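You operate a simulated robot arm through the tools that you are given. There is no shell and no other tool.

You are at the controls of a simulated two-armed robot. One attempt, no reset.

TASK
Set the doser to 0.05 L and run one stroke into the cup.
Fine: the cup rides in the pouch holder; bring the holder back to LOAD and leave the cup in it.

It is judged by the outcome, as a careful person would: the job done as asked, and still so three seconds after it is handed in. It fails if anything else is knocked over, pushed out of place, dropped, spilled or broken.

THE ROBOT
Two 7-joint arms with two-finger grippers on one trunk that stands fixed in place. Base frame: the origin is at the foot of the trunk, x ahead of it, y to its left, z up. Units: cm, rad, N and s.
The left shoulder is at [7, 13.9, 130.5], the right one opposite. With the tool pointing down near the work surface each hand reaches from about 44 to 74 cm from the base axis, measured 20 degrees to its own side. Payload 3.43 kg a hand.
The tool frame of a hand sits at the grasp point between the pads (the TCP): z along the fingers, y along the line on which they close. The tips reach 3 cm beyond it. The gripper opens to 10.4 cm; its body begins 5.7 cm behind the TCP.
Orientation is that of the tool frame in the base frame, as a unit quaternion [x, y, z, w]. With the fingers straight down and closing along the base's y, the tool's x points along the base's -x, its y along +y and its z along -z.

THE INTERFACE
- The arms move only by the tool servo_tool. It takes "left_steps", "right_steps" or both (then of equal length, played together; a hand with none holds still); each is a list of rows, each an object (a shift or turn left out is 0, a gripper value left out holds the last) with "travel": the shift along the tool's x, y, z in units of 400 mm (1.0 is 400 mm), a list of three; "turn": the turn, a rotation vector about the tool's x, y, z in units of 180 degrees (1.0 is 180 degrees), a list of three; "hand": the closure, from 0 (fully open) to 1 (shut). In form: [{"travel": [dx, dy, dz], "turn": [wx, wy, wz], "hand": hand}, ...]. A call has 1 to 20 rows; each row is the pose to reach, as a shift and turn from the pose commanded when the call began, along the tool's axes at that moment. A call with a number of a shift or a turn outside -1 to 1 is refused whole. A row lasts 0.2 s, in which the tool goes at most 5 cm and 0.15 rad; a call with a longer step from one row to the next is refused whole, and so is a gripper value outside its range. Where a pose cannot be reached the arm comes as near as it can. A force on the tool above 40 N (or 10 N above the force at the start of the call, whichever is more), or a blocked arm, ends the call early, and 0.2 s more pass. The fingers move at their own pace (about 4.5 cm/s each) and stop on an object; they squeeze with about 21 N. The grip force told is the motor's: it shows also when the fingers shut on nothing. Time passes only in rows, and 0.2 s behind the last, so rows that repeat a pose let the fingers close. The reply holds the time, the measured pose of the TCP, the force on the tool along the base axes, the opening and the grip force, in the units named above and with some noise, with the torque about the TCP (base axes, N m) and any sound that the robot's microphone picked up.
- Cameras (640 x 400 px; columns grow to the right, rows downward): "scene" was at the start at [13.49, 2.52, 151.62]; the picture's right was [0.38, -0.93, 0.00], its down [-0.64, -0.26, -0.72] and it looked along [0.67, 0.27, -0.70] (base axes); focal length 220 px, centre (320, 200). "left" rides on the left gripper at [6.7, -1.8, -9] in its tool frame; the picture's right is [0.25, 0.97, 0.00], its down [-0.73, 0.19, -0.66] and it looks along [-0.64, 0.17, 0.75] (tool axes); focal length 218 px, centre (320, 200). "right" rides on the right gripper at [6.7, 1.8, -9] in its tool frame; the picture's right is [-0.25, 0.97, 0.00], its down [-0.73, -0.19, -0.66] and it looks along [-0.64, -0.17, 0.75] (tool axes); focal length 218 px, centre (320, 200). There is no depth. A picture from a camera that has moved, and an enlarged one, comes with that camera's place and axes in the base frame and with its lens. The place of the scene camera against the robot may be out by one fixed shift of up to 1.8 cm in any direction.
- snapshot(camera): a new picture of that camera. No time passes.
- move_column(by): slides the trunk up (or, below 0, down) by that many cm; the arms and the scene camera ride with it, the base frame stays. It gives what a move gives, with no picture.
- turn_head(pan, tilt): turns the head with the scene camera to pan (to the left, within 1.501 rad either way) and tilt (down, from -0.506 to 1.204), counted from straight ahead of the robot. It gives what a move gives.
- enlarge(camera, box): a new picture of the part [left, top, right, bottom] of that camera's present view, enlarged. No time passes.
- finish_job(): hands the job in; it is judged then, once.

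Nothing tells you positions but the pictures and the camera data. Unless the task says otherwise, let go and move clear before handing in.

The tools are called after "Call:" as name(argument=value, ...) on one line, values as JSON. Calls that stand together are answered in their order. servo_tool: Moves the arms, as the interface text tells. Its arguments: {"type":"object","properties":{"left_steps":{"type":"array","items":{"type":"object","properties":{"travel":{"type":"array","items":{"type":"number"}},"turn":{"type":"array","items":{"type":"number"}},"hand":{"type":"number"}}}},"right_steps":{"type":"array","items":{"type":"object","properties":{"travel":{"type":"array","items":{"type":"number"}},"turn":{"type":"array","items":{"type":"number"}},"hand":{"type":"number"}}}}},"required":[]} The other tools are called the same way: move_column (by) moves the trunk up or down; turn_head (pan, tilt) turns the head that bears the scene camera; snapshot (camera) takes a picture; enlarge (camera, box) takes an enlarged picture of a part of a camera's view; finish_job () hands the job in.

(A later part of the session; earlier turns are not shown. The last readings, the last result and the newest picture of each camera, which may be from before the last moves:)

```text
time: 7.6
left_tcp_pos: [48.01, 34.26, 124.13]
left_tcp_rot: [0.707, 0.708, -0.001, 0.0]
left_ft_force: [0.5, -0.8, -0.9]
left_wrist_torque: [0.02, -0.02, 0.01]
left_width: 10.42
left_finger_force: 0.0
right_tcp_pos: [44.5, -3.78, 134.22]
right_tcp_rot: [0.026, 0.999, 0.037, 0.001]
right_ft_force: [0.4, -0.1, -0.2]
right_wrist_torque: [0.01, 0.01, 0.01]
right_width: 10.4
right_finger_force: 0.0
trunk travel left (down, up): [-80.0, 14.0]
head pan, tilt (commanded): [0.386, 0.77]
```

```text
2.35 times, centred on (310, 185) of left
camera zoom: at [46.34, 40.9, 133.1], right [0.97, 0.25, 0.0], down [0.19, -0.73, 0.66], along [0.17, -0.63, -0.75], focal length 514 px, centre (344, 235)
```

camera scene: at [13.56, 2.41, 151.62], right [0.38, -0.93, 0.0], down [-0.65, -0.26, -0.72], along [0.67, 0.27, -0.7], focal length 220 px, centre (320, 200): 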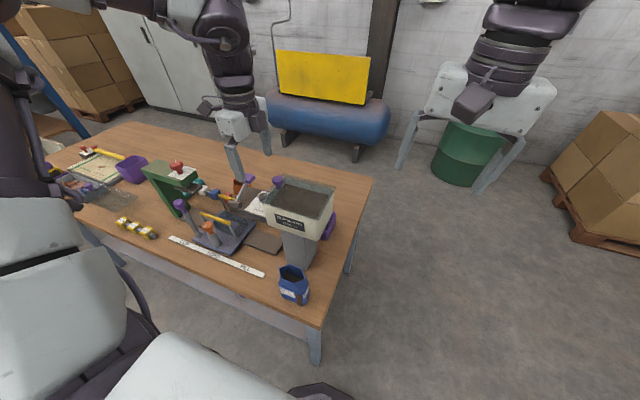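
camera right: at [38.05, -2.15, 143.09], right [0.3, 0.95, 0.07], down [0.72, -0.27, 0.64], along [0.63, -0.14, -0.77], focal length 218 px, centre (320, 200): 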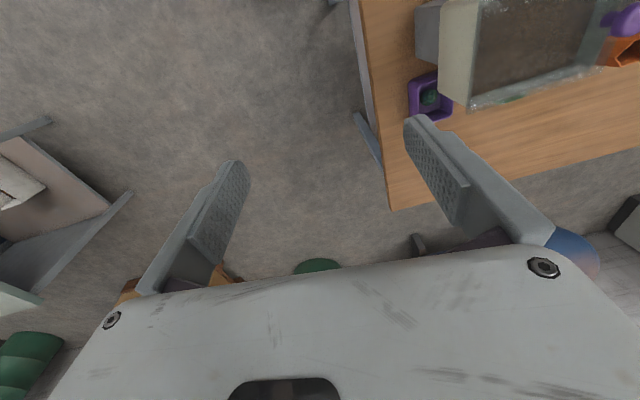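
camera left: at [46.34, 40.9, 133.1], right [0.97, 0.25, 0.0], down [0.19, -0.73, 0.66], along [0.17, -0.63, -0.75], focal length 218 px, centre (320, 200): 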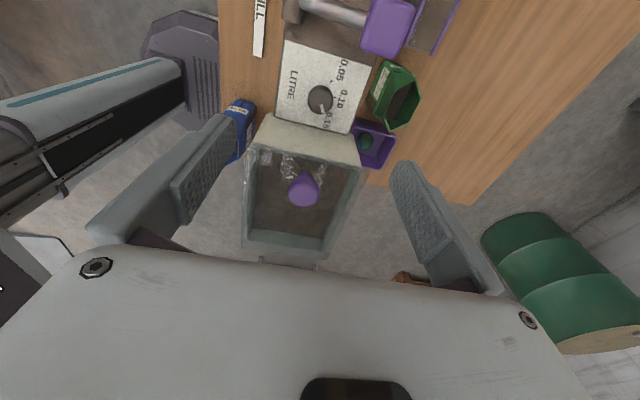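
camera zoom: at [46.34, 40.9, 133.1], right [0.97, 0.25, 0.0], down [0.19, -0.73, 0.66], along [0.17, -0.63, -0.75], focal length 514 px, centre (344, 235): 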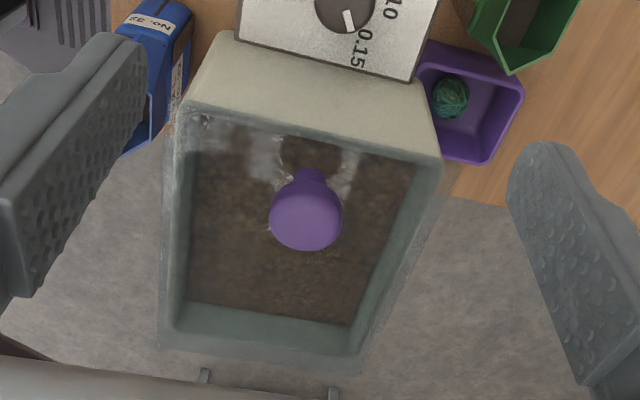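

The knob is centred at about (48.2, 34.45) with its top near z=111, pointer at 0.15. I narrow the fingers, pre-turn the hand 30°, and go down part way to check.

Call:
servo_tool(left_steps=[{"travel": [0.002, 0.002, 0], "turn": [0, 0, 0.0417], "hand": 0.52}, {"travel": [0.004, 0.004, 0], "turn": [0, 0, 0.0834], "hand": 0.52}, {"travel": [0.005, 0.005, 0], "turn": [0, 0, 0.125], "hand": 0.52}, {"travel": [0.005, 0.005, 0], "turn": [0, 0, 0.1667], "hand": 0.52}, {"travel": [0.005, 0.005, 0.07], "turn": [0, 0, 0.1667], "hand": 0.52}, {"travel": [0.005, 0.005, 0.14], "turn": [0, 0, 0.1667], "hand": 0.52}, {"travel": [0.005, 0.005, 0.2], "turn": [0, 0, 0.1667], "hand": 0.52}])

Call:
snapshot(camera="left")

Call:
enlarge(camera="scene", box=[190, 110, 350, 240])

```text
time: 9.2
left_tcp_pos: [48.3, 34.68, 115.95]
left_tcp_rot: [0.866, 0.5, 0.0, 0.0]
left_ft_force: [-0.4, 0.5, 1.1]
left_wrist_torque: [0.02, 0.02, 0.0]
left_width: 5.04
left_finger_force: 0.1
right_tcp_pos: [44.41, -3.58, 134.17]
right_tcp_rot: [0.026, 0.999, 0.035, 0.0]
right_ft_force: [0.7, -0.1, -0.5]
right_wrist_torque: [0.01, 0.04, -0.04]
right_width: 10.39
right_finger_force: 0.0
trunk travel left (down, up): [-80.0, 14.0]
head pan, tilt (commanded): [0.386, 0.77]
```

```text
taken
camera left: at [50.11, 41.32, 124.96], right [0.96, -0.26, 0.0], down [-0.2, -0.73, 0.66], along [-0.17, -0.63, -0.75], focal length 218 px, centre (320, 200)
```

left: 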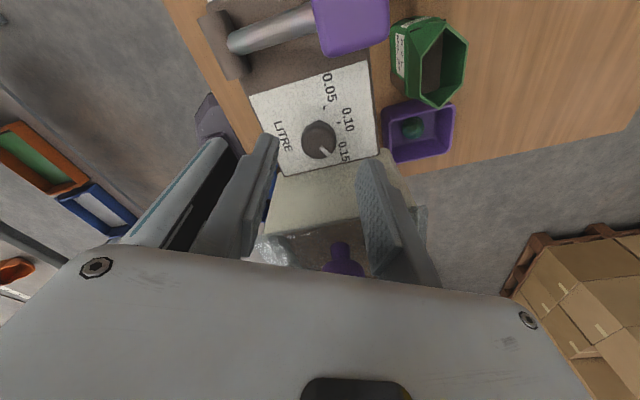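

```text
3.08 times, centred on (270, 175) of scene
camera zoom: at [13.53, 2.56, 151.62], right [0.38, -0.93, 0.0], down [-0.64, -0.26, -0.72], along [0.67, 0.27, -0.7], focal length 677 px, centre (474, 277)
```

zoom: 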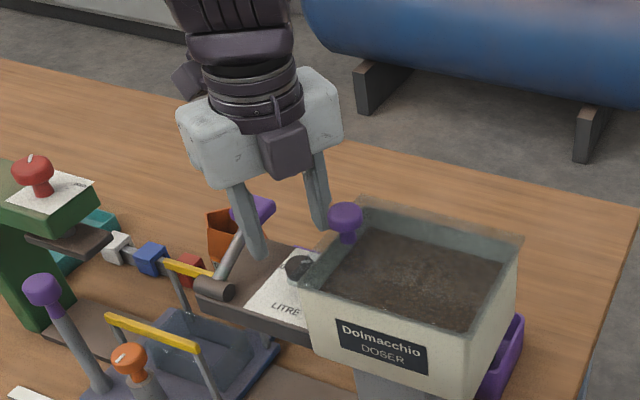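

Call:
enlarge(camera="left", box=[230, 50, 410, 190])

```text
2.86 times, centred on (320, 120) of left
camera zoom: at [50.11, 41.32, 124.96], right [0.96, -0.26, 0.0], down [-0.2, -0.73, 0.66], along [-0.17, -0.63, -0.75], focal length 624 px, centre (320, 429)
```

zoom: 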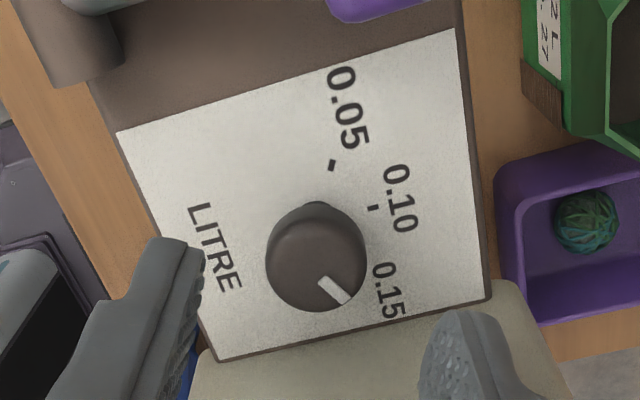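

The knob is centred under the hand within a millimetre or two. I go down and close on it.

Call:
servo_tool(left_steps=[{"travel": [0, 0, 0.04]}, {"travel": [0, 0, 0.08]}, {"travel": [0, 0, 0.105]}, {"travel": [0, 0, 0.105], "hand": 0.7}, {"travel": [0, 0, 0.105], "hand": 0.8}, {"travel": [0, 0, 0.105], "hand": 0.9}, {"travel": [0, 0, 0.105], "hand": 0.9}])

Call:
snapshot(camera="left")

```text
time: 10.8
left_tcp_pos: [48.15, 34.63, 111.8]
left_tcp_rot: [0.866, 0.5, -0.001, 0.0]
left_ft_force: [0.2, -0.9, -1.5]
left_wrist_torque: [0.12, -0.45, -0.02]
left_width: 2.55
left_finger_force: 44.5
right_tcp_pos: [44.34, -3.61, 134.22]
right_tcp_rot: [0.026, 0.999, 0.037, 0.0]
right_ft_force: [0.1, 0.1, -0.2]
right_wrist_torque: [-0.02, -0.01, 0.01]
right_width: 10.42
right_finger_force: 0.0
trunk travel left (down, up): [-80.0, 14.0]
head pan, tilt (commanded): [0.386, 0.77]
```

```text
taken
camera left: at [50.07, 41.28, 120.86], right [0.96, -0.26, 0.0], down [-0.2, -0.73, 0.66], along [-0.17, -0.63, -0.75], focal length 218 px, centre (320, 200)
```

left: 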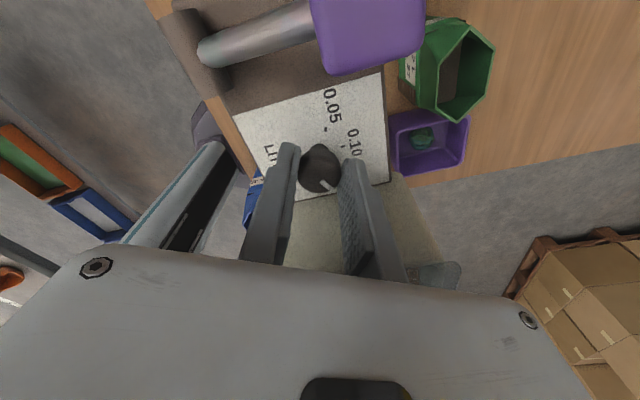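

The fingers hold the knob (2.55 cm wide). I turn it 60° counterclockwise.

Call:
servo_tool(left_steps=[{"turn": [0, 0, -0.04]}, {"turn": [0, 0, -0.08]}, {"turn": [0, 0, -0.12]}, {"turn": [0, 0, -0.16]}, {"turn": [0, 0, -0.2]}, {"turn": [0, 0, -0.24]}, {"turn": [0, 0, -0.28]}, {"turn": [0, 0, -0.32]}, {"turn": [0, 0, -0.3333]}, {"turn": [0, 0, -0.3333]}])

Call:
snapshot(camera="left")

Call:
enlarge(camera="left", box=[240, 70, 400, 200])

```text
time: 13.0
left_tcp_pos: [47.81, 34.66, 111.8]
left_tcp_rot: [0.499, 0.866, -0.001, 0.0]
left_ft_force: [-8.1, 1.4, -1.8]
left_wrist_torque: [0.23, -0.12, -0.01]
left_width: 2.53
left_finger_force: 44.9
right_tcp_pos: [44.32, -3.64, 134.41]
right_tcp_rot: [0.026, 0.999, 0.035, 0.001]
right_ft_force: [0.4, 0.6, -0.1]
right_wrist_torque: [-0.03, -0.01, -0.01]
right_width: 10.41
right_finger_force: 0.2
trunk travel left (down, up): [-80.0, 14.0]
head pan, tilt (commanded): [0.386, 0.77]
```

```text
taken
camera left: at [43.07, 39.52, 120.87], right [0.71, 0.7, 0.0], down [0.53, -0.54, 0.66], along [0.46, -0.47, -0.75], focal length 218 px, centre (320, 200)
```

left: 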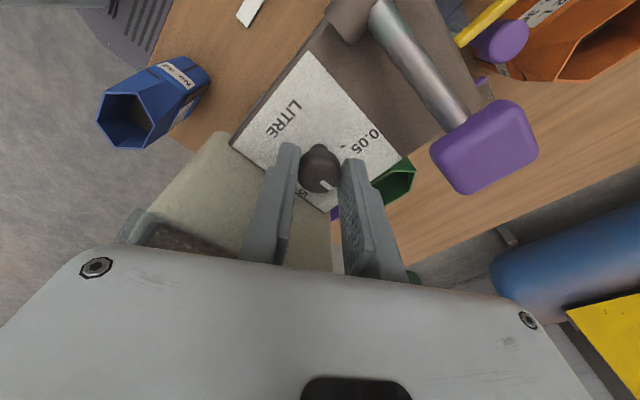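

```text
3.08 times, centred on (320, 135) of left
camera zoom: at [43.07, 39.52, 120.87], right [0.71, 0.7, 0.0], down [0.53, -0.54, 0.66], along [0.46, -0.47, -0.75], focal length 672 px, centre (320, 400)
```

zoom: 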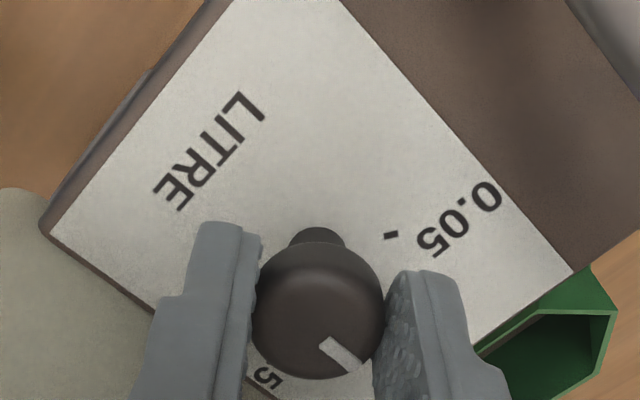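

The knob turned with the hand and should now read about 0.10. I open, swing back, regrip and turn the other 60°.

Call:
servo_tool(left_steps=[{"hand": 0.6}, {"hand": 0.55}, {"turn": [0, 0, 0.04], "hand": 0.55}, {"turn": [0, 0, 0.08]}, {"turn": [0, 0, 0.12]}, {"turn": [0, 0, 0.16]}, {"turn": [0, 0, 0.2]}, {"turn": [0, 0, 0.24]}, {"turn": [0, 0, 0.28]}, {"turn": [0, 0, 0.32]}, {"turn": [0, 0, 0.3333]}, {"turn": [0, 0, 0.3333]}])

Call:
enlarge(camera="left", box=[240, 70, 400, 200])

```text
time: 15.6
left_tcp_pos: [48.2, 34.63, 111.8]
left_tcp_rot: [0.866, 0.5, 0.0, 0.0]
left_ft_force: [-0.1, 0.5, -0.6]
left_wrist_torque: [0.01, 0.02, 0.0]
left_width: 4.66
left_finger_force: 0.0
right_tcp_pos: [44.41, -3.59, 134.17]
right_tcp_rot: [0.026, 0.999, 0.036, 0.0]
right_ft_force: [0.0, 0.7, 0.5]
right_wrist_torque: [-0.01, 0.0, 0.02]
right_width: 10.38
right_finger_force: 0.0
trunk travel left (down, up): [-80.0, 14.0]
head pan, tilt (commanded): [0.386, 0.77]
```

```text
3.08 times, centred on (320, 135) of left
camera zoom: at [50.08, 41.22, 120.83], right [0.96, -0.27, 0.0], down [-0.2, -0.73, 0.66], along [-0.17, -0.63, -0.75], focal length 672 px, centre (320, 400)
```

zoom: 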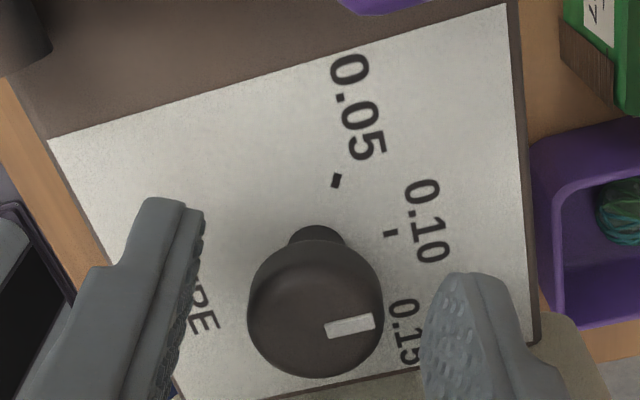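

The pointer now sits near 0.10. I regrip and turn on toward 0.05.

Call:
servo_tool(left_steps=[{"hand": 0.7}, {"hand": 0.8}, {"hand": 0.9}, {"hand": 0.9}, {"turn": [0, 0, -0.04]}, {"turn": [0, 0, -0.08]}, {"turn": [0, 0, -0.12]}, {"turn": [0, 0, -0.16]}, {"turn": [0, 0, -0.2]}, {"turn": [0, 0, -0.24]}, {"turn": [0, 0, -0.28]}, {"turn": [0, 0, -0.32]}, {"turn": [0, 0, -0.355]}, {"turn": [0, 0, -0.355]}])

Call:
enlarge(camera="left", box=[240, 70, 400, 200])

```text
time: 18.6
left_tcp_pos: [47.9, 34.68, 111.82]
left_tcp_rot: [0.469, 0.883, 0.0, -0.001]
left_ft_force: [-14.4, -6.5, -17.2]
left_wrist_torque: [0.22, 0.14, -0.31]
left_width: 2.52
left_finger_force: 44.5
right_tcp_pos: [44.31, -3.54, 134.24]
right_tcp_rot: [0.026, 0.999, 0.037, 0.002]
right_ft_force: [0.3, -0.5, -0.2]
right_wrist_torque: [-0.01, 0.0, 0.0]
right_width: 10.4
right_finger_force: 0.0
trunk travel left (down, up): [-80.0, 14.0]
head pan, tilt (commanded): [0.386, 0.77]
```

```text
3.08 times, centred on (320, 135) of left
camera zoom: at [42.75, 39.15, 120.85], right [0.66, 0.75, 0.0], down [0.57, -0.5, 0.66], along [0.49, -0.43, -0.76], focal length 672 px, centre (320, 400)
```

zoom: 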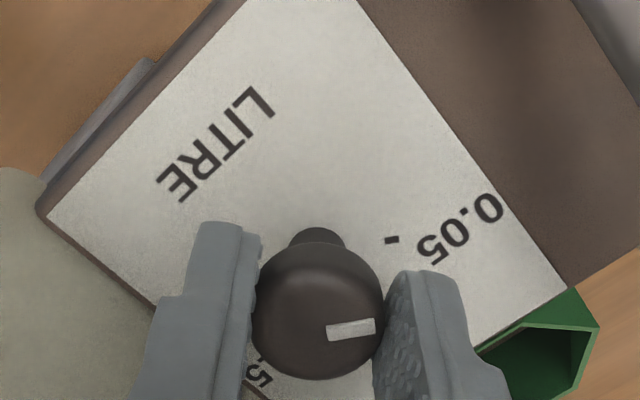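

The pointer now reads about 59°, right at the 0.05 tick. I release the knob gently and rise to check the reading.

Call:
servo_tool(left_steps=[{"hand": 0.7}, {"hand": 0.55}, {"hand": 0.55}, {"travel": [0, 0, -0.05], "hand": 0.55}, {"travel": [0, 0, -0.15], "hand": 0.55}, {"travel": [0, 0, -0.25], "hand": 0.55}])

Call:
enlarge(camera="left", box=[270, 60, 370, 140])

Call:
enlarge(camera="left", box=[200, 0, 440, 150])

```text
time: 20.0
left_tcp_pos: [48.05, 34.71, 121.81]
left_tcp_rot: [0.469, 0.883, 0.0, 0.0]
left_ft_force: [0.3, -0.1, 0.8]
left_wrist_torque: [0.04, 0.01, -0.02]
left_width: 4.69
left_finger_force: 0.1
right_tcp_pos: [44.36, -3.74, 134.28]
right_tcp_rot: [0.025, 0.999, 0.036, 0.0]
right_ft_force: [0.3, 0.5, 0.5]
right_wrist_torque: [0.01, -0.01, -0.01]
right_width: 10.4
right_finger_force: 0.1
trunk travel left (down, up): [-80.0, 14.0]
head pan, tilt (commanded): [0.386, 0.77]
```

```text
5.00 times, centred on (320, 100) of left
camera zoom: at [42.93, 39.25, 130.88], right [0.66, 0.75, 0.0], down [0.57, -0.5, 0.66], along [0.49, -0.43, -0.75], focal length 1091 px, centre (320, 700)
```

zoom: 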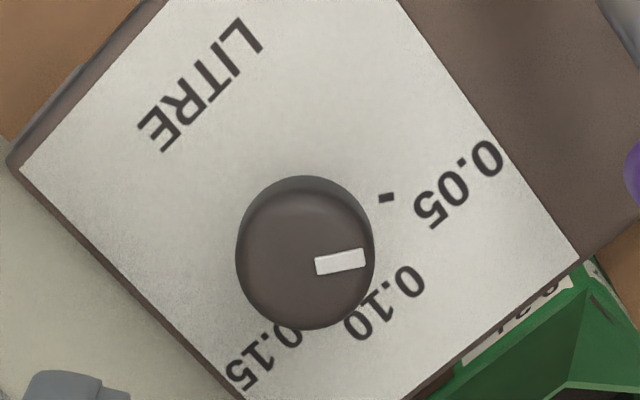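

```text
2.67 times, centred on (320, 75) of left
camera zoom: at [42.93, 39.25, 130.88], right [0.66, 0.75, 0.0], down [0.57, -0.5, 0.66], along [0.49, -0.43, -0.75], focal length 582 px, centre (320, 533)
```

zoom: 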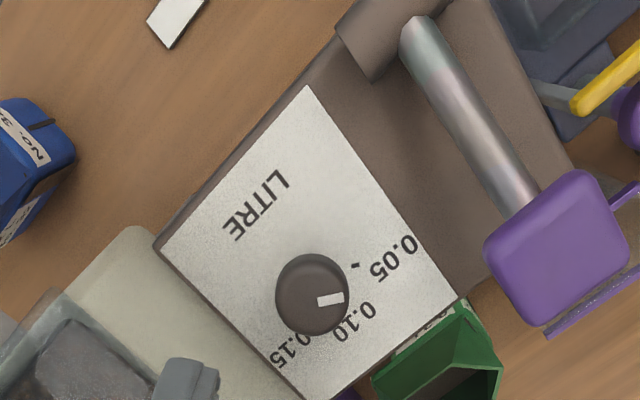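

Call:
servo_tool(left_steps=[{"turn": [0, 0, 0.04]}, {"turn": [0, 0, 0.08]}, {"turn": [0, 0, 0.12]}, {"turn": [0, 0, 0.16]}, {"turn": [0, 0, 0.188]}])

Call:
enlarge(camera="left", box=[270, 60, 370, 140])

```text
time: 21.2
left_tcp_pos: [48.12, 34.74, 121.87]
left_tcp_rot: [0.707, 0.707, 0.0, 0.0]
left_ft_force: [0.1, -0.8, 0.6]
left_wrist_torque: [-0.02, 0.01, 0.0]
left_width: 4.72
left_finger_force: 0.0
right_tcp_pos: [44.57, -3.79, 134.27]
right_tcp_rot: [0.025, 0.999, 0.037, 0.0]
right_ft_force: [0.0, -0.2, -0.5]
right_wrist_torque: [0.01, -0.01, -0.02]
right_width: 10.38
right_finger_force: 0.1
trunk travel left (down, up): [-80.0, 14.0]
head pan, tilt (commanded): [0.386, 0.77]
```

```text
5.00 times, centred on (320, 100) of left
camera zoom: at [46.48, 41.29, 130.84], right [0.97, 0.25, 0.0], down [0.19, -0.73, 0.66], along [0.17, -0.64, -0.75], focal length 1091 px, centre (320, 700)
```

zoom: 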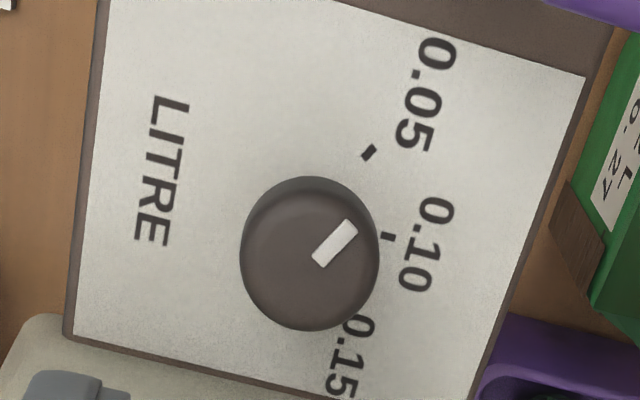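

The dial reads 0.05. Next is the cup; I move the left hand over to look at it and the gaps around it.

Call:
servo_tool(left_steps=[{"travel": [0.08, 0.05, 0.0]}, {"travel": [0.16, 0.11, 0.0]}, {"travel": [0.24, 0.17, 0.04]}, {"travel": [0.3075, 0.225, 0.08]}, {"travel": [0.3075, 0.225, 0.08], "hand": 0.1}, {"travel": [0.3075, 0.225, 0.08], "hand": 0.1}])

Call:
snapshot(camera="left")

Call:
enlarge(camera="left", box=[240, 40, 440, 180])

```text
time: 22.6
left_tcp_pos: [56.95, 46.99, 118.62]
left_tcp_rot: [0.707, 0.708, 0.0, 0.0]
left_ft_force: [-0.5, -0.9, -0.3]
left_wrist_torque: [-0.01, 0.0, 0.02]
left_width: 9.37
left_finger_force: 0.0
right_tcp_pos: [44.27, -3.85, 134.2]
right_tcp_rot: [0.024, 0.999, 0.037, 0.001]
right_ft_force: [0.2, -0.5, -0.4]
right_wrist_torque: [0.05, 0.0, -0.03]
right_width: 10.4
right_finger_force: 0.0
trunk travel left (down, up): [-80.0, 14.0]
head pan, tilt (commanded): [0.386, 0.77]
```

```text
taken
camera left: at [55.19, 53.62, 127.69], right [0.97, 0.25, 0.0], down [0.19, -0.73, 0.66], along [0.17, -0.64, -0.75], focal length 218 px, centre (320, 200)
```

left: 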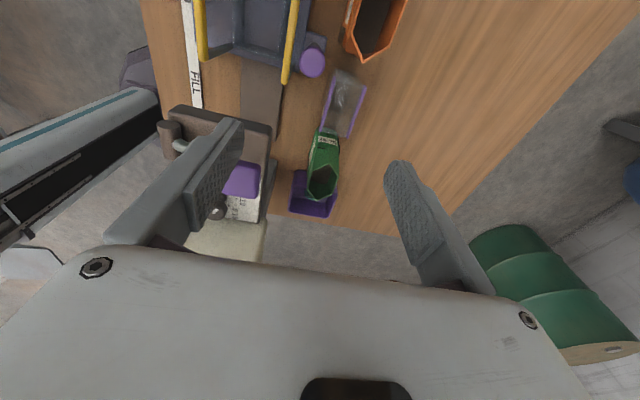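

```text
2.86 times, centred on (340, 110) of left
camera zoom: at [55.19, 53.62, 127.69], right [0.97, 0.25, 0.0], down [0.19, -0.73, 0.66], along [0.17, -0.64, -0.75], focal length 624 px, centre (263, 457)
```

zoom: 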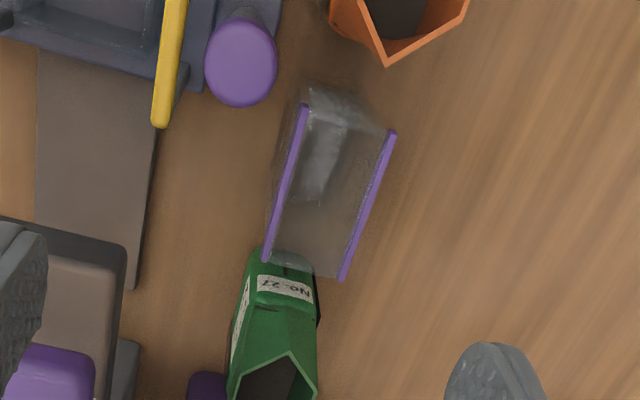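

The cup stands at x 58.8–63.1, y 40.1–47.8 with its rim near z=96.7, with about 2.6 cm free to the pouches on each side. I will grip it across y with the wrist camera on the far side, so I raise the trunk a little for reach and turn the hand another 90°.

Call:
move_column(by=6)

Call:
servo_tool(left_steps=[{"turn": [0, 0, 0.0455]}, {"turn": [0, 0, 0.091]}, {"turn": [0, 0, 0.1365]}, {"turn": [0, 0, 0.182]}, {"turn": [0, 0, 0.2275]}, {"turn": [0, 0, 0.273]}, {"turn": [0, 0, 0.3185]}, {"turn": [0, 0, 0.364]}, {"turn": [0, 0, 0.4095]}, {"turn": [0, 0, 0.455]}, {"turn": [0, 0, 0.5]}])

Call:
snapshot(camera="left")

Call:
snapshot(camera="scene")

```text
time: 23.6
left_tcp_pos: [57.04, 47.07, 124.54]
left_tcp_rot: [0.707, 0.708, -0.001, 0.0]
left_ft_force: [-0.8, 0.5, -0.3]
left_wrist_torque: [0.0, -0.01, -0.03]
left_width: 9.33
left_finger_force: 0.0
right_tcp_pos: [44.55, -3.56, 140.15]
right_tcp_rot: [0.025, 0.999, 0.035, 0.0]
right_ft_force: [-0.2, -0.3, 0.2]
right_wrist_torque: [0.02, 0.0, 0.02]
right_width: 10.39
right_finger_force: 0.1
trunk travel left (down, up): [-86.0, 8.0]
head pan, tilt (commanded): [0.386, 0.77]
```

```text
time: 26.0
left_tcp_pos: [56.9, 47.0, 124.66]
left_tcp_rot: [1.0, 0.001, 0.0, 0.001]
left_ft_force: [0.1, 0.6, 0.0]
left_wrist_torque: [-0.05, 0.02, -0.01]
left_width: 9.37
left_finger_force: 0.1
right_tcp_pos: [44.46, -3.67, 140.2]
right_tcp_rot: [0.026, 0.999, 0.036, 0.0]
right_ft_force: [-0.5, 0.7, 0.5]
right_wrist_torque: [-0.04, -0.01, 0.01]
right_width: 10.41
right_finger_force: 0.0
trunk travel left (down, up): [-86.0, 8.0]
head pan, tilt (commanded): [0.386, 0.77]
```

```text
taken
camera left: at [63.78, 48.71, 133.63], right [0.25, -0.97, 0.0], down [-0.73, -0.19, 0.66], along [-0.64, -0.17, -0.75], focal length 218 px, centre (320, 200)
```

left: 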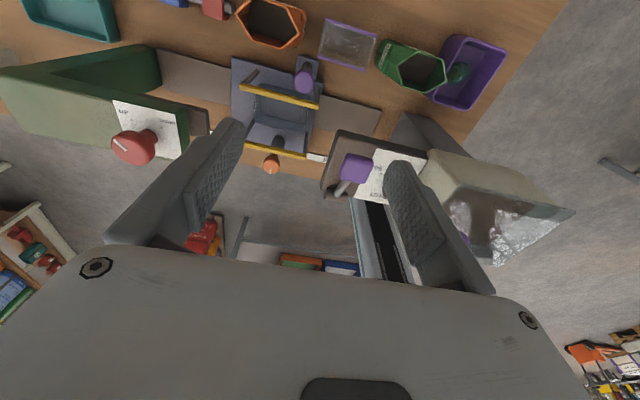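

```text
taken
camera scene: at [13.5, 2.52, 157.62], right [0.38, -0.93, 0.0], down [-0.64, -0.26, -0.72], along [0.67, 0.27, -0.7], focal length 220 px, centre (320, 200)
```

scene: 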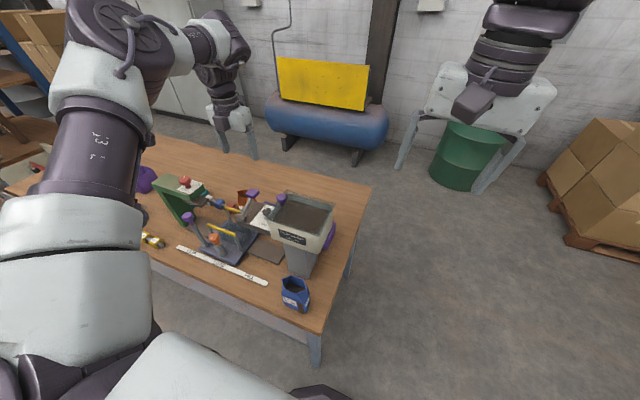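

The turned pose is reachable and gives a good rear view. I zoom in on the cup and the holder's rear.

Call:
enlarge(camera="left", box=[230, 0, 470, 150])

Call:
enlarge(camera="left", box=[220, 40, 340, 170])

Call:
enlarge(camera="left", box=[300, 100, 460, 200])

Call:
enlarge(camera="left", box=[300, 0, 420, 80])

```text
2.67 times, centred on (350, 75) of left
camera zoom: at [63.78, 48.71, 133.63], right [0.25, -0.97, 0.0], down [-0.73, -0.19, 0.66], along [-0.64, -0.17, -0.75], focal length 582 px, centre (240, 533)
```

zoom: 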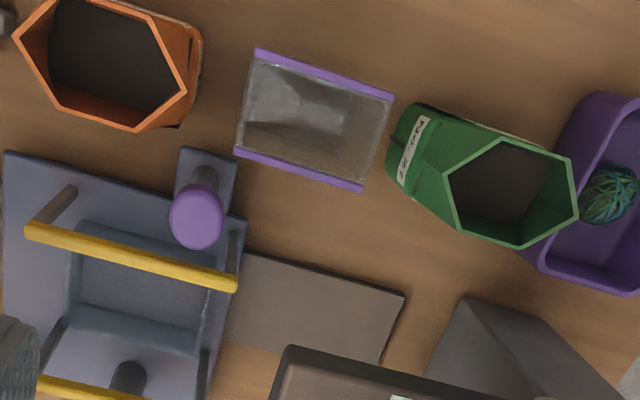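

```text
3.08 times, centred on (280, 105) of left
camera zoom: at [63.78, 48.71, 133.63], right [0.25, -0.97, 0.0], down [-0.73, -0.19, 0.66], along [-0.64, -0.17, -0.75], focal length 672 px, centre (443, 492)
```

zoom: 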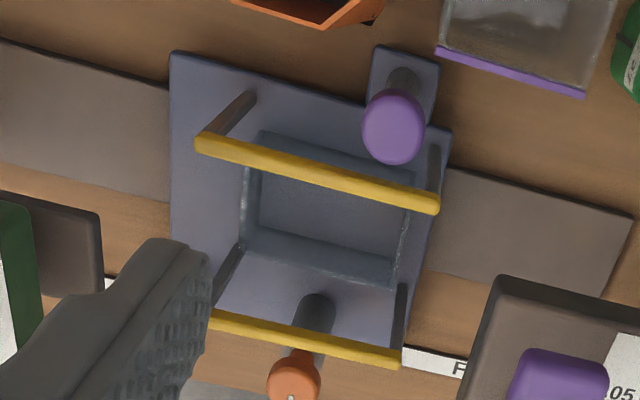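

```text
4.00 times, centred on (380, 150) of left
camera zoom: at [63.78, 48.71, 133.63], right [0.25, -0.97, 0.0], down [-0.73, -0.19, 0.66], along [-0.64, -0.17, -0.75], focal length 873 px, centre (80, 400)
```

zoom: 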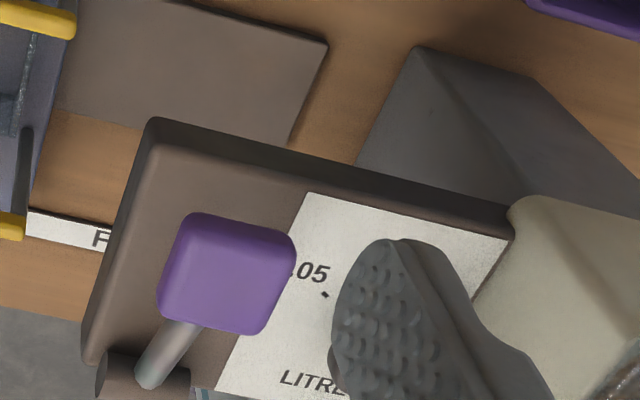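

```text
5.00 times, centred on (360, 40) of left
camera zoom: at [63.78, 48.71, 133.63], right [0.25, -0.97, 0.0], down [-0.73, -0.19, 0.66], along [-0.64, -0.17, -0.75], focal length 1091 px, centre (120, 1000)
```

zoom: 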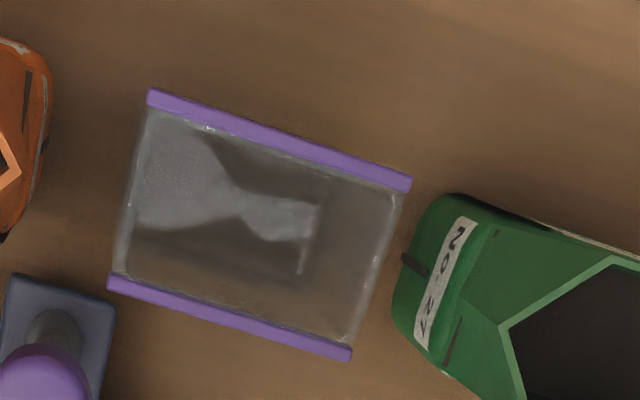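

The rear view gives the cup at x 58.7–63.0, y 40.2–47.6, with pouch mouths at y≈37.5 and y≈50.4. I set the opening to 8.6 cm and come in above the cup.

Call:
servo_tool(left_steps=[{"travel": [0.05, 0.038, 0.0], "hand": 0.173}, {"travel": [0.0993, 0.077, 0.05], "hand": 0.173}, {"travel": [0.0993, 0.077, 0.15], "hand": 0.173}, {"travel": [0.0993, 0.077, 0.25], "hand": 0.173}, {"travel": [0.0993, 0.077, 0.35], "hand": 0.173}, {"travel": [0.0993, 0.077, 0.42], "hand": 0.173}, {"travel": [0.0993, 0.077, 0.42], "hand": 0.173}])

Call:
snapshot(camera="left")

Call:
enlarge(camera="left", box=[220, 60, 420, 200])

```text
time: 27.6
left_tcp_pos: [58.39, 43.91, 109.14]
left_tcp_rot: [1.0, 0.001, 0.0, 0.002]
left_ft_force: [0.3, 1.0, -0.1]
left_wrist_torque: [0.0, 0.02, 0.01]
left_width: 8.6
left_finger_force: 0.0
left hand out of reach, approached as far as the arm can: row 1, 2, 3, 4, 5, 6, 7
right_tcp_pos: [44.5, -3.58, 140.29]
right_tcp_rot: [0.025, 0.999, 0.036, 0.0]
right_ft_force: [-0.3, 0.2, -1.1]
right_wrist_torque: [0.01, -0.03, -0.01]
right_width: 10.41
right_finger_force: 0.1
trunk travel left (down, up): [-86.0, 8.0]
head pan, tilt (commanded): [0.386, 0.77]
```

```text
taken
camera left: at [65.23, 45.58, 118.06], right [0.26, -0.97, 0.0], down [-0.73, -0.19, 0.66], along [-0.63, -0.17, -0.75], focal length 218 px, centre (320, 200)
```

left: 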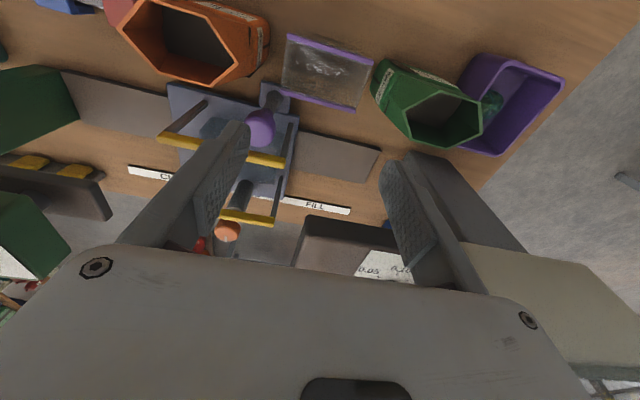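

```text
2.86 times, centred on (320, 130) of left
camera zoom: at [65.23, 45.58, 118.06], right [0.26, -0.97, 0.0], down [-0.73, -0.19, 0.66], along [-0.63, -0.17, -0.75], focal length 624 px, centre (320, 400)
```

zoom: 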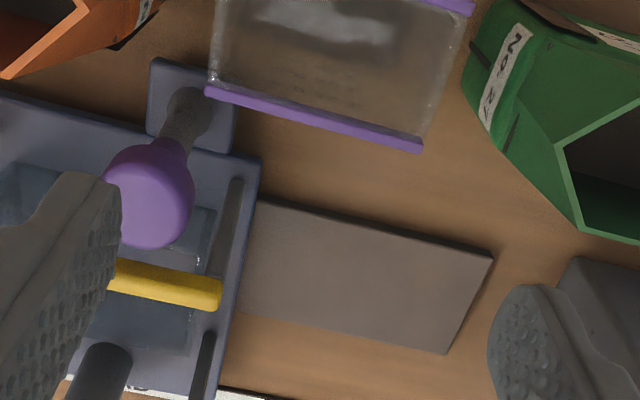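

That far pose with the camera behind is beyond the arm's reach (it stopped at x=58.4). I go back up, turn the hand back 90°, and will instead grip the cup across its narrow side by the purple strips.

Call:
servo_tool(left_steps=[{"travel": [-0.03, 0, -0.08]}, {"travel": [-0.06, 0, -0.18]}, {"travel": [-0.09, 0, -0.28]}, {"travel": [-0.09, 0, -0.34]}])

```text
time: 28.6
left_tcp_pos: [54.63, 43.84, 122.74]
left_tcp_rot: [1.0, 0.001, -0.001, 0.0]
left_ft_force: [-0.4, 1.0, -0.1]
left_wrist_torque: [0.01, 0.0, 0.04]
left_width: 8.61
left_finger_force: 0.2
right_tcp_pos: [44.5, -3.59, 140.19]
right_tcp_rot: [0.025, 0.999, 0.036, 0.0]
right_ft_force: [0.2, -0.6, 0.2]
right_wrist_torque: [0.02, 0.03, -0.02]
right_width: 10.37
right_finger_force: 0.0
trunk travel left (down, up): [-86.0, 8.0]
head pan, tilt (commanded): [0.386, 0.77]
```

Call:
servo_tool(left_steps=[{"turn": [0, 0, -0.0455], "hand": 0.394}, {"turn": [0, 0, -0.091]}, {"turn": [0, 0, -0.1365]}, {"turn": [0, 0, -0.182]}, {"turn": [0, 0, -0.2275]}, {"turn": [0, 0, -0.273]}, {"turn": [0, 0, -0.3185]}, {"turn": [0, 0, -0.364]}, {"turn": [0, 0, -0.4095]}, {"turn": [0, 0, -0.455]}, {"turn": [0, 0, -0.5]}])

Call:
servo_tool(left_steps=[{"travel": [-0.01, 0.05, 0.06]}, {"travel": [-0.02, 0.1, 0.12]}, {"travel": [-0.03, 0.13, 0.18]}, {"travel": [-0.036, 0.156, 0.25]}, {"travel": [-0.036, 0.156, 0.25]}])

Call:
snapshot(camera="left")

```text
time: 31.0
left_tcp_pos: [54.54, 43.89, 122.67]
left_tcp_rot: [0.705, 0.709, 0.001, 0.0]
left_ft_force: [0.0, -0.1, -0.4]
left_wrist_torque: [0.0, -0.02, 0.0]
left_width: 6.32
left_finger_force: 0.1
right_tcp_pos: [44.48, -3.57, 140.18]
right_tcp_rot: [0.025, 0.999, 0.036, 0.0]
right_ft_force: [-0.4, 0.2, 0.6]
right_wrist_torque: [0.01, 0.01, -0.01]
right_width: 10.4
right_finger_force: 0.2
trunk travel left (down, up): [-86.0, 8.0]
head pan, tilt (commanded): [0.386, 0.77]
```

```text
time: 32.2
left_tcp_pos: [59.62, 42.55, 112.92]
left_tcp_rot: [0.706, 0.708, 0.0, 0.0]
left_ft_force: [-0.4, 0.0, 0.1]
left_wrist_torque: [0.0, 0.0, 0.0]
left_width: 6.29
left_finger_force: 0.0
left hand out of reach, approached as far as the arm can: row 4, 5
right_tcp_pos: [44.55, -3.65, 140.14]
right_tcp_rot: [0.025, 0.999, 0.037, -0.001]
right_ft_force: [0.1, 0.7, 0.0]
right_wrist_torque: [0.01, 0.01, 0.0]
right_width: 10.39
right_finger_force: 0.1
trunk travel left (down, up): [-86.0, 8.0]
head pan, tilt (commanded): [0.386, 0.77]
```

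```text
taken
camera left: at [57.9, 49.23, 121.93], right [0.97, 0.25, 0.0], down [0.19, -0.73, 0.66], along [0.17, -0.64, -0.75], focal length 218 px, centre (320, 200)
```

left: 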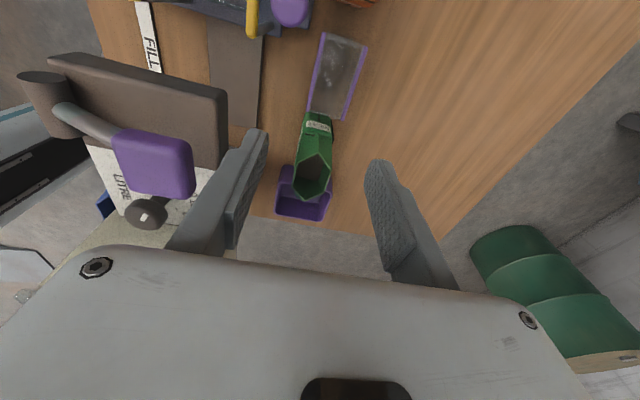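

Reach ends near 60 cm from the shoulder, so I will lean the hand 15° toward the doser side, which keeps the finger pads flat on the strips and brings the wrist closer. First I back up, then lower the trunk.

Call:
servo_tool(left_steps=[{"travel": [0, 0, -0.11]}, {"travel": [0.03, -0.04, -0.21]}, {"travel": [0.08, -0.1, -0.3]}, {"travel": [0.136, -0.165, -0.325]}])

Call:
move_column(by=-12)

```text
time: 33.2
left_tcp_pos: [52.61, 48.11, 125.78]
left_tcp_rot: [0.706, 0.708, -0.001, 0.001]
left_ft_force: [-0.1, 0.2, -0.1]
left_wrist_torque: [-0.03, -0.03, 0.0]
left_width: 6.32
left_finger_force: 0.0
right_tcp_pos: [44.31, -3.43, 140.26]
right_tcp_rot: [0.026, 0.999, 0.035, 0.001]
right_ft_force: [-0.2, -1.1, 0.0]
right_wrist_torque: [0.0, 0.01, -0.04]
right_width: 10.42
right_finger_force: 0.1
trunk travel left (down, up): [-86.0, 8.0]
head pan, tilt (commanded): [0.386, 0.77]
```

```text
time: 34.7
left_tcp_pos: [52.94, 47.88, 113.85]
left_tcp_rot: [0.706, 0.708, 0.0, -0.001]
left_ft_force: [0.2, 0.0, -0.3]
left_wrist_torque: [0.0, -0.02, 0.02]
left_width: 6.32
left_finger_force: 0.1
right_tcp_pos: [44.47, -3.64, 128.09]
right_tcp_rot: [0.024, 0.999, 0.036, 0.0]
right_ft_force: [0.5, -1.0, -0.1]
right_wrist_torque: [0.0, 0.01, 0.03]
right_width: 10.42
right_finger_force: 0.1
trunk travel left (down, up): [-74.0, 20.0]
head pan, tilt (commanded): [0.386, 0.77]
```

Call:
servo_tool(left_steps=[{"travel": [0, 0.07, 0], "turn": [0, 0.0417, 0]}, {"travel": [0, 0.14, 0], "turn": [0, 0.0833, 0]}, {"travel": [-0.06, 0.19, 0], "turn": [0, 0.0833, 0]}, {"travel": [-0.135, 0.198, 0.02], "turn": [0, 0.0833, 0]}, {"travel": [-0.135, 0.198, 0.02], "turn": [0, 0.0833, 0]}])

Call:
snapshot(camera="left")

Call:
enlarge(camera="left", box=[240, 0, 440, 140])

```text
time: 35.9
left_tcp_pos: [57.14, 44.36, 111.56]
left_tcp_rot: [0.701, 0.702, 0.092, -0.09]
left_ft_force: [1.7, 15.8, 1.7]
left_wrist_torque: [-0.18, 0.04, -0.71]
left_width: 6.25
left_finger_force: 0.1
left hand out of reach, approached as far as the arm can: row 2, 3, 4, 5
right_tcp_pos: [44.56, -3.34, 128.27]
right_tcp_rot: [0.026, 0.999, 0.035, 0.0]
right_ft_force: [-0.4, -1.1, -0.2]
right_wrist_torque: [-0.02, 0.02, 0.01]
right_width: 10.41
right_finger_force: 0.0
trunk travel left (down, up): [-74.0, 20.0]
head pan, tilt (commanded): [0.386, 0.77]
```

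```text
taken
camera left: at [55.56, 48.51, 121.96], right [0.97, 0.25, 0.07], down [0.19, -0.87, 0.45], along [0.17, -0.42, -0.89], focal length 218 px, centre (320, 200)
```

left: 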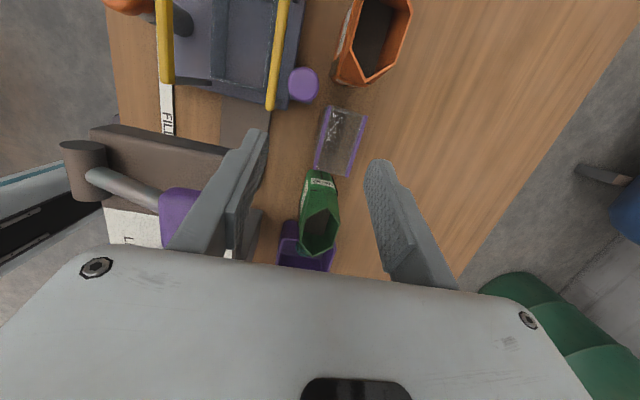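

```text
2.86 times, centred on (340, 70) of left
camera zoom: at [55.56, 48.51, 121.96], right [0.97, 0.25, 0.07], down [0.19, -0.87, 0.45], along [0.17, -0.42, -0.89], focal length 624 px, centre (263, 571)
```

zoom: 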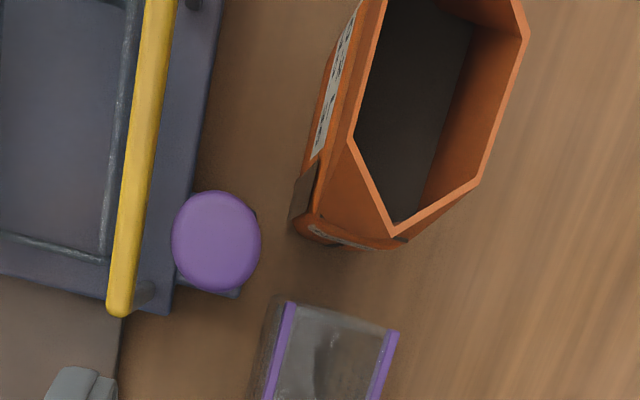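

The front finger touched the side of the purple lever handle, so I back away from it at once and check that the lever has not moved.

Call:
servo_tool(left_steps=[{"travel": [0.05, 0.0, -0.01]}, {"travel": [0.1, -0.025, -0.077]}])

Call:
snapshot(camera="left")

Call:
snapshot(camera="scene")

Call:
enlarge(camera="scene", box=[160, 130, 360, 290])

```text
time: 36.5
left_tcp_pos: [55.61, 47.1, 115.59]
left_tcp_rot: [0.7, 0.702, 0.093, -0.089]
left_ft_force: [0.6, -0.1, 0.1]
left_wrist_torque: [0.0, 0.0, -0.01]
left_width: 6.3
left_finger_force: 0.2
left hand out of reach, approached as far as the arm can: row 2
right_tcp_pos: [44.25, -3.6, 128.26]
right_tcp_rot: [0.025, 0.999, 0.035, 0.001]
right_ft_force: [0.1, -0.6, 0.0]
right_wrist_torque: [-0.05, -0.03, 0.0]
right_width: 10.39
right_finger_force: 0.2
trunk travel left (down, up): [-74.0, 20.0]
head pan, tilt (commanded): [0.386, 0.77]
```

```text
taken
camera left: at [54.04, 51.25, 125.98], right [0.97, 0.24, 0.07], down [0.19, -0.87, 0.45], along [0.17, -0.42, -0.89], focal length 218 px, centre (320, 200)
```

left: 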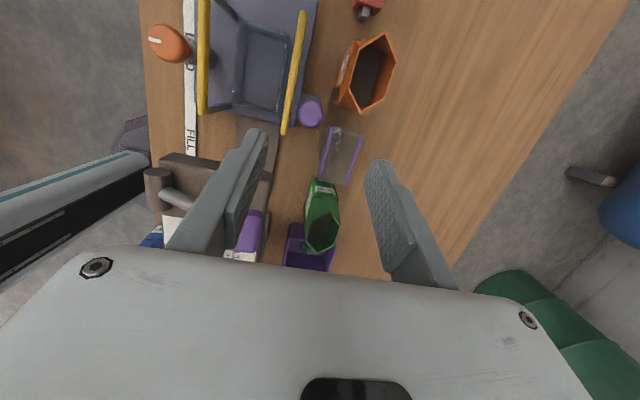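

```text
taken
camera scene: at [13.3, 2.6, 145.63], right [0.38, -0.93, 0.0], down [-0.64, -0.26, -0.72], along [0.67, 0.27, -0.69], focal length 220 px, centre (320, 200)
```

scene: 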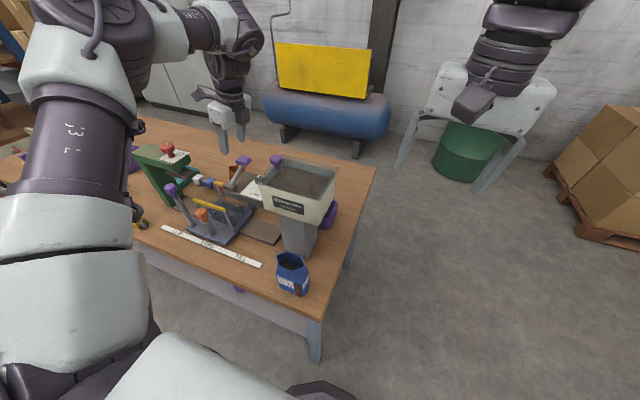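

```text
2.50 times, centred on (260, 210) of scene
camera zoom: at [13.3, 2.6, 145.63], right [0.38, -0.93, 0.0], down [-0.64, -0.26, -0.72], along [0.67, 0.27, -0.69], focal length 550 px, centre (470, 175)
```

zoom: 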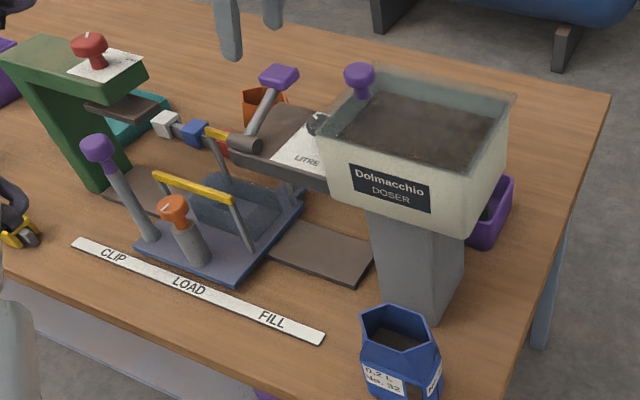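

The lever looks unmoved. Leaning does not help reach, so I undo the lean; since closing on the cup will draw it the last centimetre toward me, I can work from x≈59.3. I approach with narrow fingers to pass the lever handle.

Call:
servo_tool(left_steps=[{"travel": [0, 0, 0], "turn": [0, -0.0417, 0], "hand": 0.52}, {"travel": [0, 0, 0], "turn": [0, -0.0833, 0], "hand": 0.52}, {"travel": [0, 0, 0], "turn": [0, -0.0833, 0], "hand": 0.52}])

Call:
servo_tool(left_steps=[{"travel": [-0.03, 0.03, 0.03]}, {"travel": [-0.06, 0.06, 0.06]}, {"travel": [-0.1, 0.09, 0.07]}, {"travel": [-0.1, 0.09, 0.07]}])

Call:
snapshot(camera="left")

```text
time: 37.3
left_tcp_pos: [55.91, 47.0, 115.44]
left_tcp_rot: [0.707, 0.708, -0.001, 0.001]
left_ft_force: [0.0, -1.1, -0.5]
left_wrist_torque: [0.02, -0.04, 0.03]
left_width: 5.0
left_finger_force: 0.0
right_tcp_pos: [44.4, -3.69, 128.2]
right_tcp_rot: [0.026, 0.999, 0.036, 0.001]
right_ft_force: [-0.8, 0.4, 0.6]
right_wrist_torque: [0.03, -0.02, 0.02]
right_width: 10.38
right_finger_force: 0.1
trunk travel left (down, up): [-74.0, 20.0]
head pan, tilt (commanded): [0.386, 0.77]
```

```text
time: 38.3
left_tcp_pos: [58.29, 42.77, 111.89]
left_tcp_rot: [0.706, 0.709, 0.001, 0.001]
left_ft_force: [0.2, 0.0, -0.1]
left_wrist_torque: [0.01, 0.03, 0.02]
left_width: 4.99
left_finger_force: 0.1
left hand out of reach, approached as far as the arm can: row 1, 2, 3, 4
right_tcp_pos: [44.49, -3.9, 128.17]
right_tcp_rot: [0.025, 0.999, 0.037, -0.001]
right_ft_force: [-0.3, 1.0, 0.1]
right_wrist_torque: [-0.01, 0.04, 0.0]
right_width: 10.41
right_finger_force: 0.0
trunk travel left (down, up): [-74.0, 20.0]
head pan, tilt (commanded): [0.386, 0.77]
```

```text
taken
camera left: at [56.62, 49.41, 120.87], right [0.97, 0.26, 0.0], down [0.19, -0.73, 0.66], along [0.17, -0.64, -0.75], focal length 218 px, centre (320, 200)
```

left: 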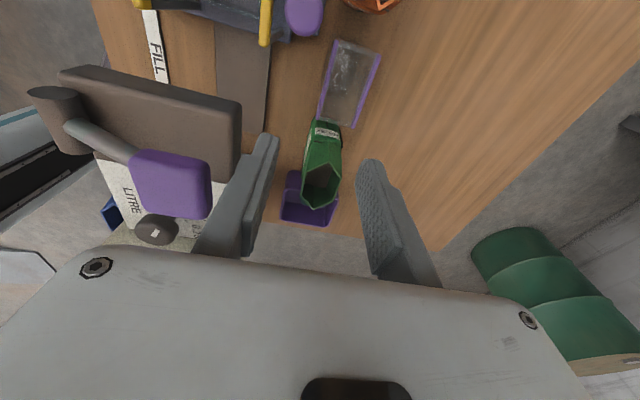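

Reach is limited by how the elbow has swung outward with this hand yaw. I raise the trunk again, back off, and turn the hand the other way round (camera toward the doser side), which should let the elbow tuck in.

Call:
move_column(by=6)

Call:
servo_tool(left_steps=[{"travel": [0.0, -0.01, -0.08]}, {"travel": [0.04, -0.08, -0.15]}, {"travel": [0.08, -0.17, -0.18]}, {"travel": [0.12, -0.26, -0.18]}, {"travel": [0.12, -0.32, -0.18]}])

Call:
servo_tool(left_steps=[{"turn": [0, 0, -0.0455]}, {"turn": [0, 0, -0.091]}, {"turn": [0, 0, -0.1365]}, {"turn": [0, 0, -0.182]}, {"turn": [0, 0, -0.2275]}, {"turn": [0, 0, -0.273]}, {"turn": [0, 0, -0.3185]}, {"turn": [0, 0, -0.364]}, {"turn": [0, 0, -0.4095]}, {"turn": [0, 0, -0.455]}, {"turn": [0, 0, -0.5]}])

Call:
servo_tool(left_steps=[{"turn": [0, 0, -0.0455]}, {"turn": [0, 0, -0.091]}, {"turn": [0, 0, -0.1365]}, {"turn": [0, 0, -0.182]}, {"turn": [0, 0, -0.2275]}, {"turn": [0, 0, -0.273]}, {"turn": [0, 0, -0.3185]}, {"turn": [0, 0, -0.364]}, {"turn": [0, 0, -0.4095]}, {"turn": [0, 0, -0.455]}, {"turn": [0, 0, -0.5]}])

Call:
snapshot(camera="scene")

Call:
snapshot(camera="left")

```text
time: 39.3
left_tcp_pos: [58.23, 42.92, 117.93]
left_tcp_rot: [0.707, 0.707, 0.0, 0.001]
left_ft_force: [0.0, 0.1, 0.0]
left_wrist_torque: [0.01, 0.01, -0.03]
left_width: 4.99
left_finger_force: 0.0
right_tcp_pos: [44.6, -3.67, 134.14]
right_tcp_rot: [0.025, 0.999, 0.036, 0.0]
right_ft_force: [-0.6, 0.2, -0.5]
right_wrist_torque: [-0.03, 0.01, 0.0]
right_width: 10.39
right_finger_force: 0.1
trunk travel left (down, up): [-80.0, 14.0]
head pan, tilt (commanded): [0.386, 0.77]
```

```text
time: 40.5
left_tcp_pos: [45.33, 47.48, 124.97]
left_tcp_rot: [0.707, 0.708, 0.001, 0.002]
left_ft_force: [0.7, 0.7, 0.2]
left_wrist_torque: [-0.01, -0.01, 0.01]
left_width: 5.0
left_finger_force: 0.1
left hand out of reach, approached as far as the arm can: row 1
right_tcp_pos: [44.27, -3.63, 134.21]
right_tcp_rot: [0.025, 0.999, 0.037, 0.002]
right_ft_force: [-0.7, 0.2, -0.5]
right_wrist_torque: [0.01, 0.02, 0.02]
right_width: 10.39
right_finger_force: 0.0
trunk travel left (down, up): [-80.0, 14.0]
head pan, tilt (commanded): [0.386, 0.77]
```

```text
time: 42.9
left_tcp_pos: [45.32, 47.62, 125.13]
left_tcp_rot: [-0.002, 1.0, -0.001, 0.0]
left_ft_force: [0.3, 0.8, 0.1]
left_wrist_torque: [0.01, -0.02, 0.02]
left_width: 5.04
left_finger_force: 0.0
right_tcp_pos: [44.43, -3.55, 134.18]
right_tcp_rot: [0.026, 0.999, 0.036, 0.0]
right_ft_force: [0.3, -0.4, -0.1]
right_wrist_torque: [0.03, 0.03, 0.03]
right_width: 10.37
right_finger_force: 0.1
trunk travel left (down, up): [-80.0, 14.0]
head pan, tilt (commanded): [0.386, 0.77]
```

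```text
time: 45.3
left_tcp_pos: [48.8, 53.74, 128.14]
left_tcp_rot: [0.708, -0.706, 0.004, 0.003]
left_ft_force: [-0.7, 0.9, 0.2]
left_wrist_torque: [-0.03, -0.04, -0.03]
left_width: 5.0
left_finger_force: 0.0
left hand out of reach, approached as far as the arm can: row 9, 10, 11
right_tcp_pos: [44.0, -3.28, 134.31]
right_tcp_rot: [0.025, 0.999, 0.034, 0.001]
right_ft_force: [-0.3, 0.8, -0.1]
right_wrist_torque: [-0.03, -0.03, -0.02]
right_width: 10.44
right_finger_force: 0.1
trunk travel left (down, up): [-80.0, 14.0]
head pan, tilt (commanded): [0.386, 0.77]
```

```text
taken
camera scene: at [13.04, 3.04, 151.65], right [0.38, -0.93, 0.0], down [-0.64, -0.26, -0.72], along [0.67, 0.27, -0.69], focal length 220 px, centre (320, 200)
```

scene: 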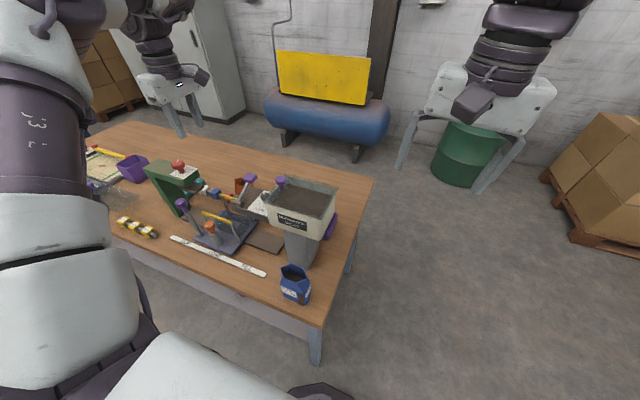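

```text
taken
camera left: at [50.64, 47.08, 137.17], right [-0.97, -0.25, 0.0], down [-0.19, 0.73, 0.65], along [-0.17, 0.63, -0.76], focal length 218 px, centre (320, 200)
```

left: 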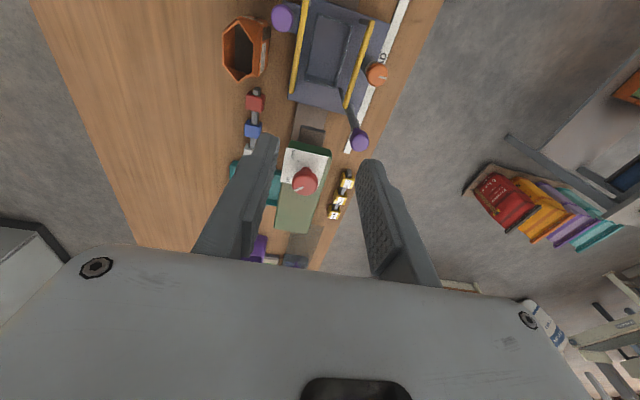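

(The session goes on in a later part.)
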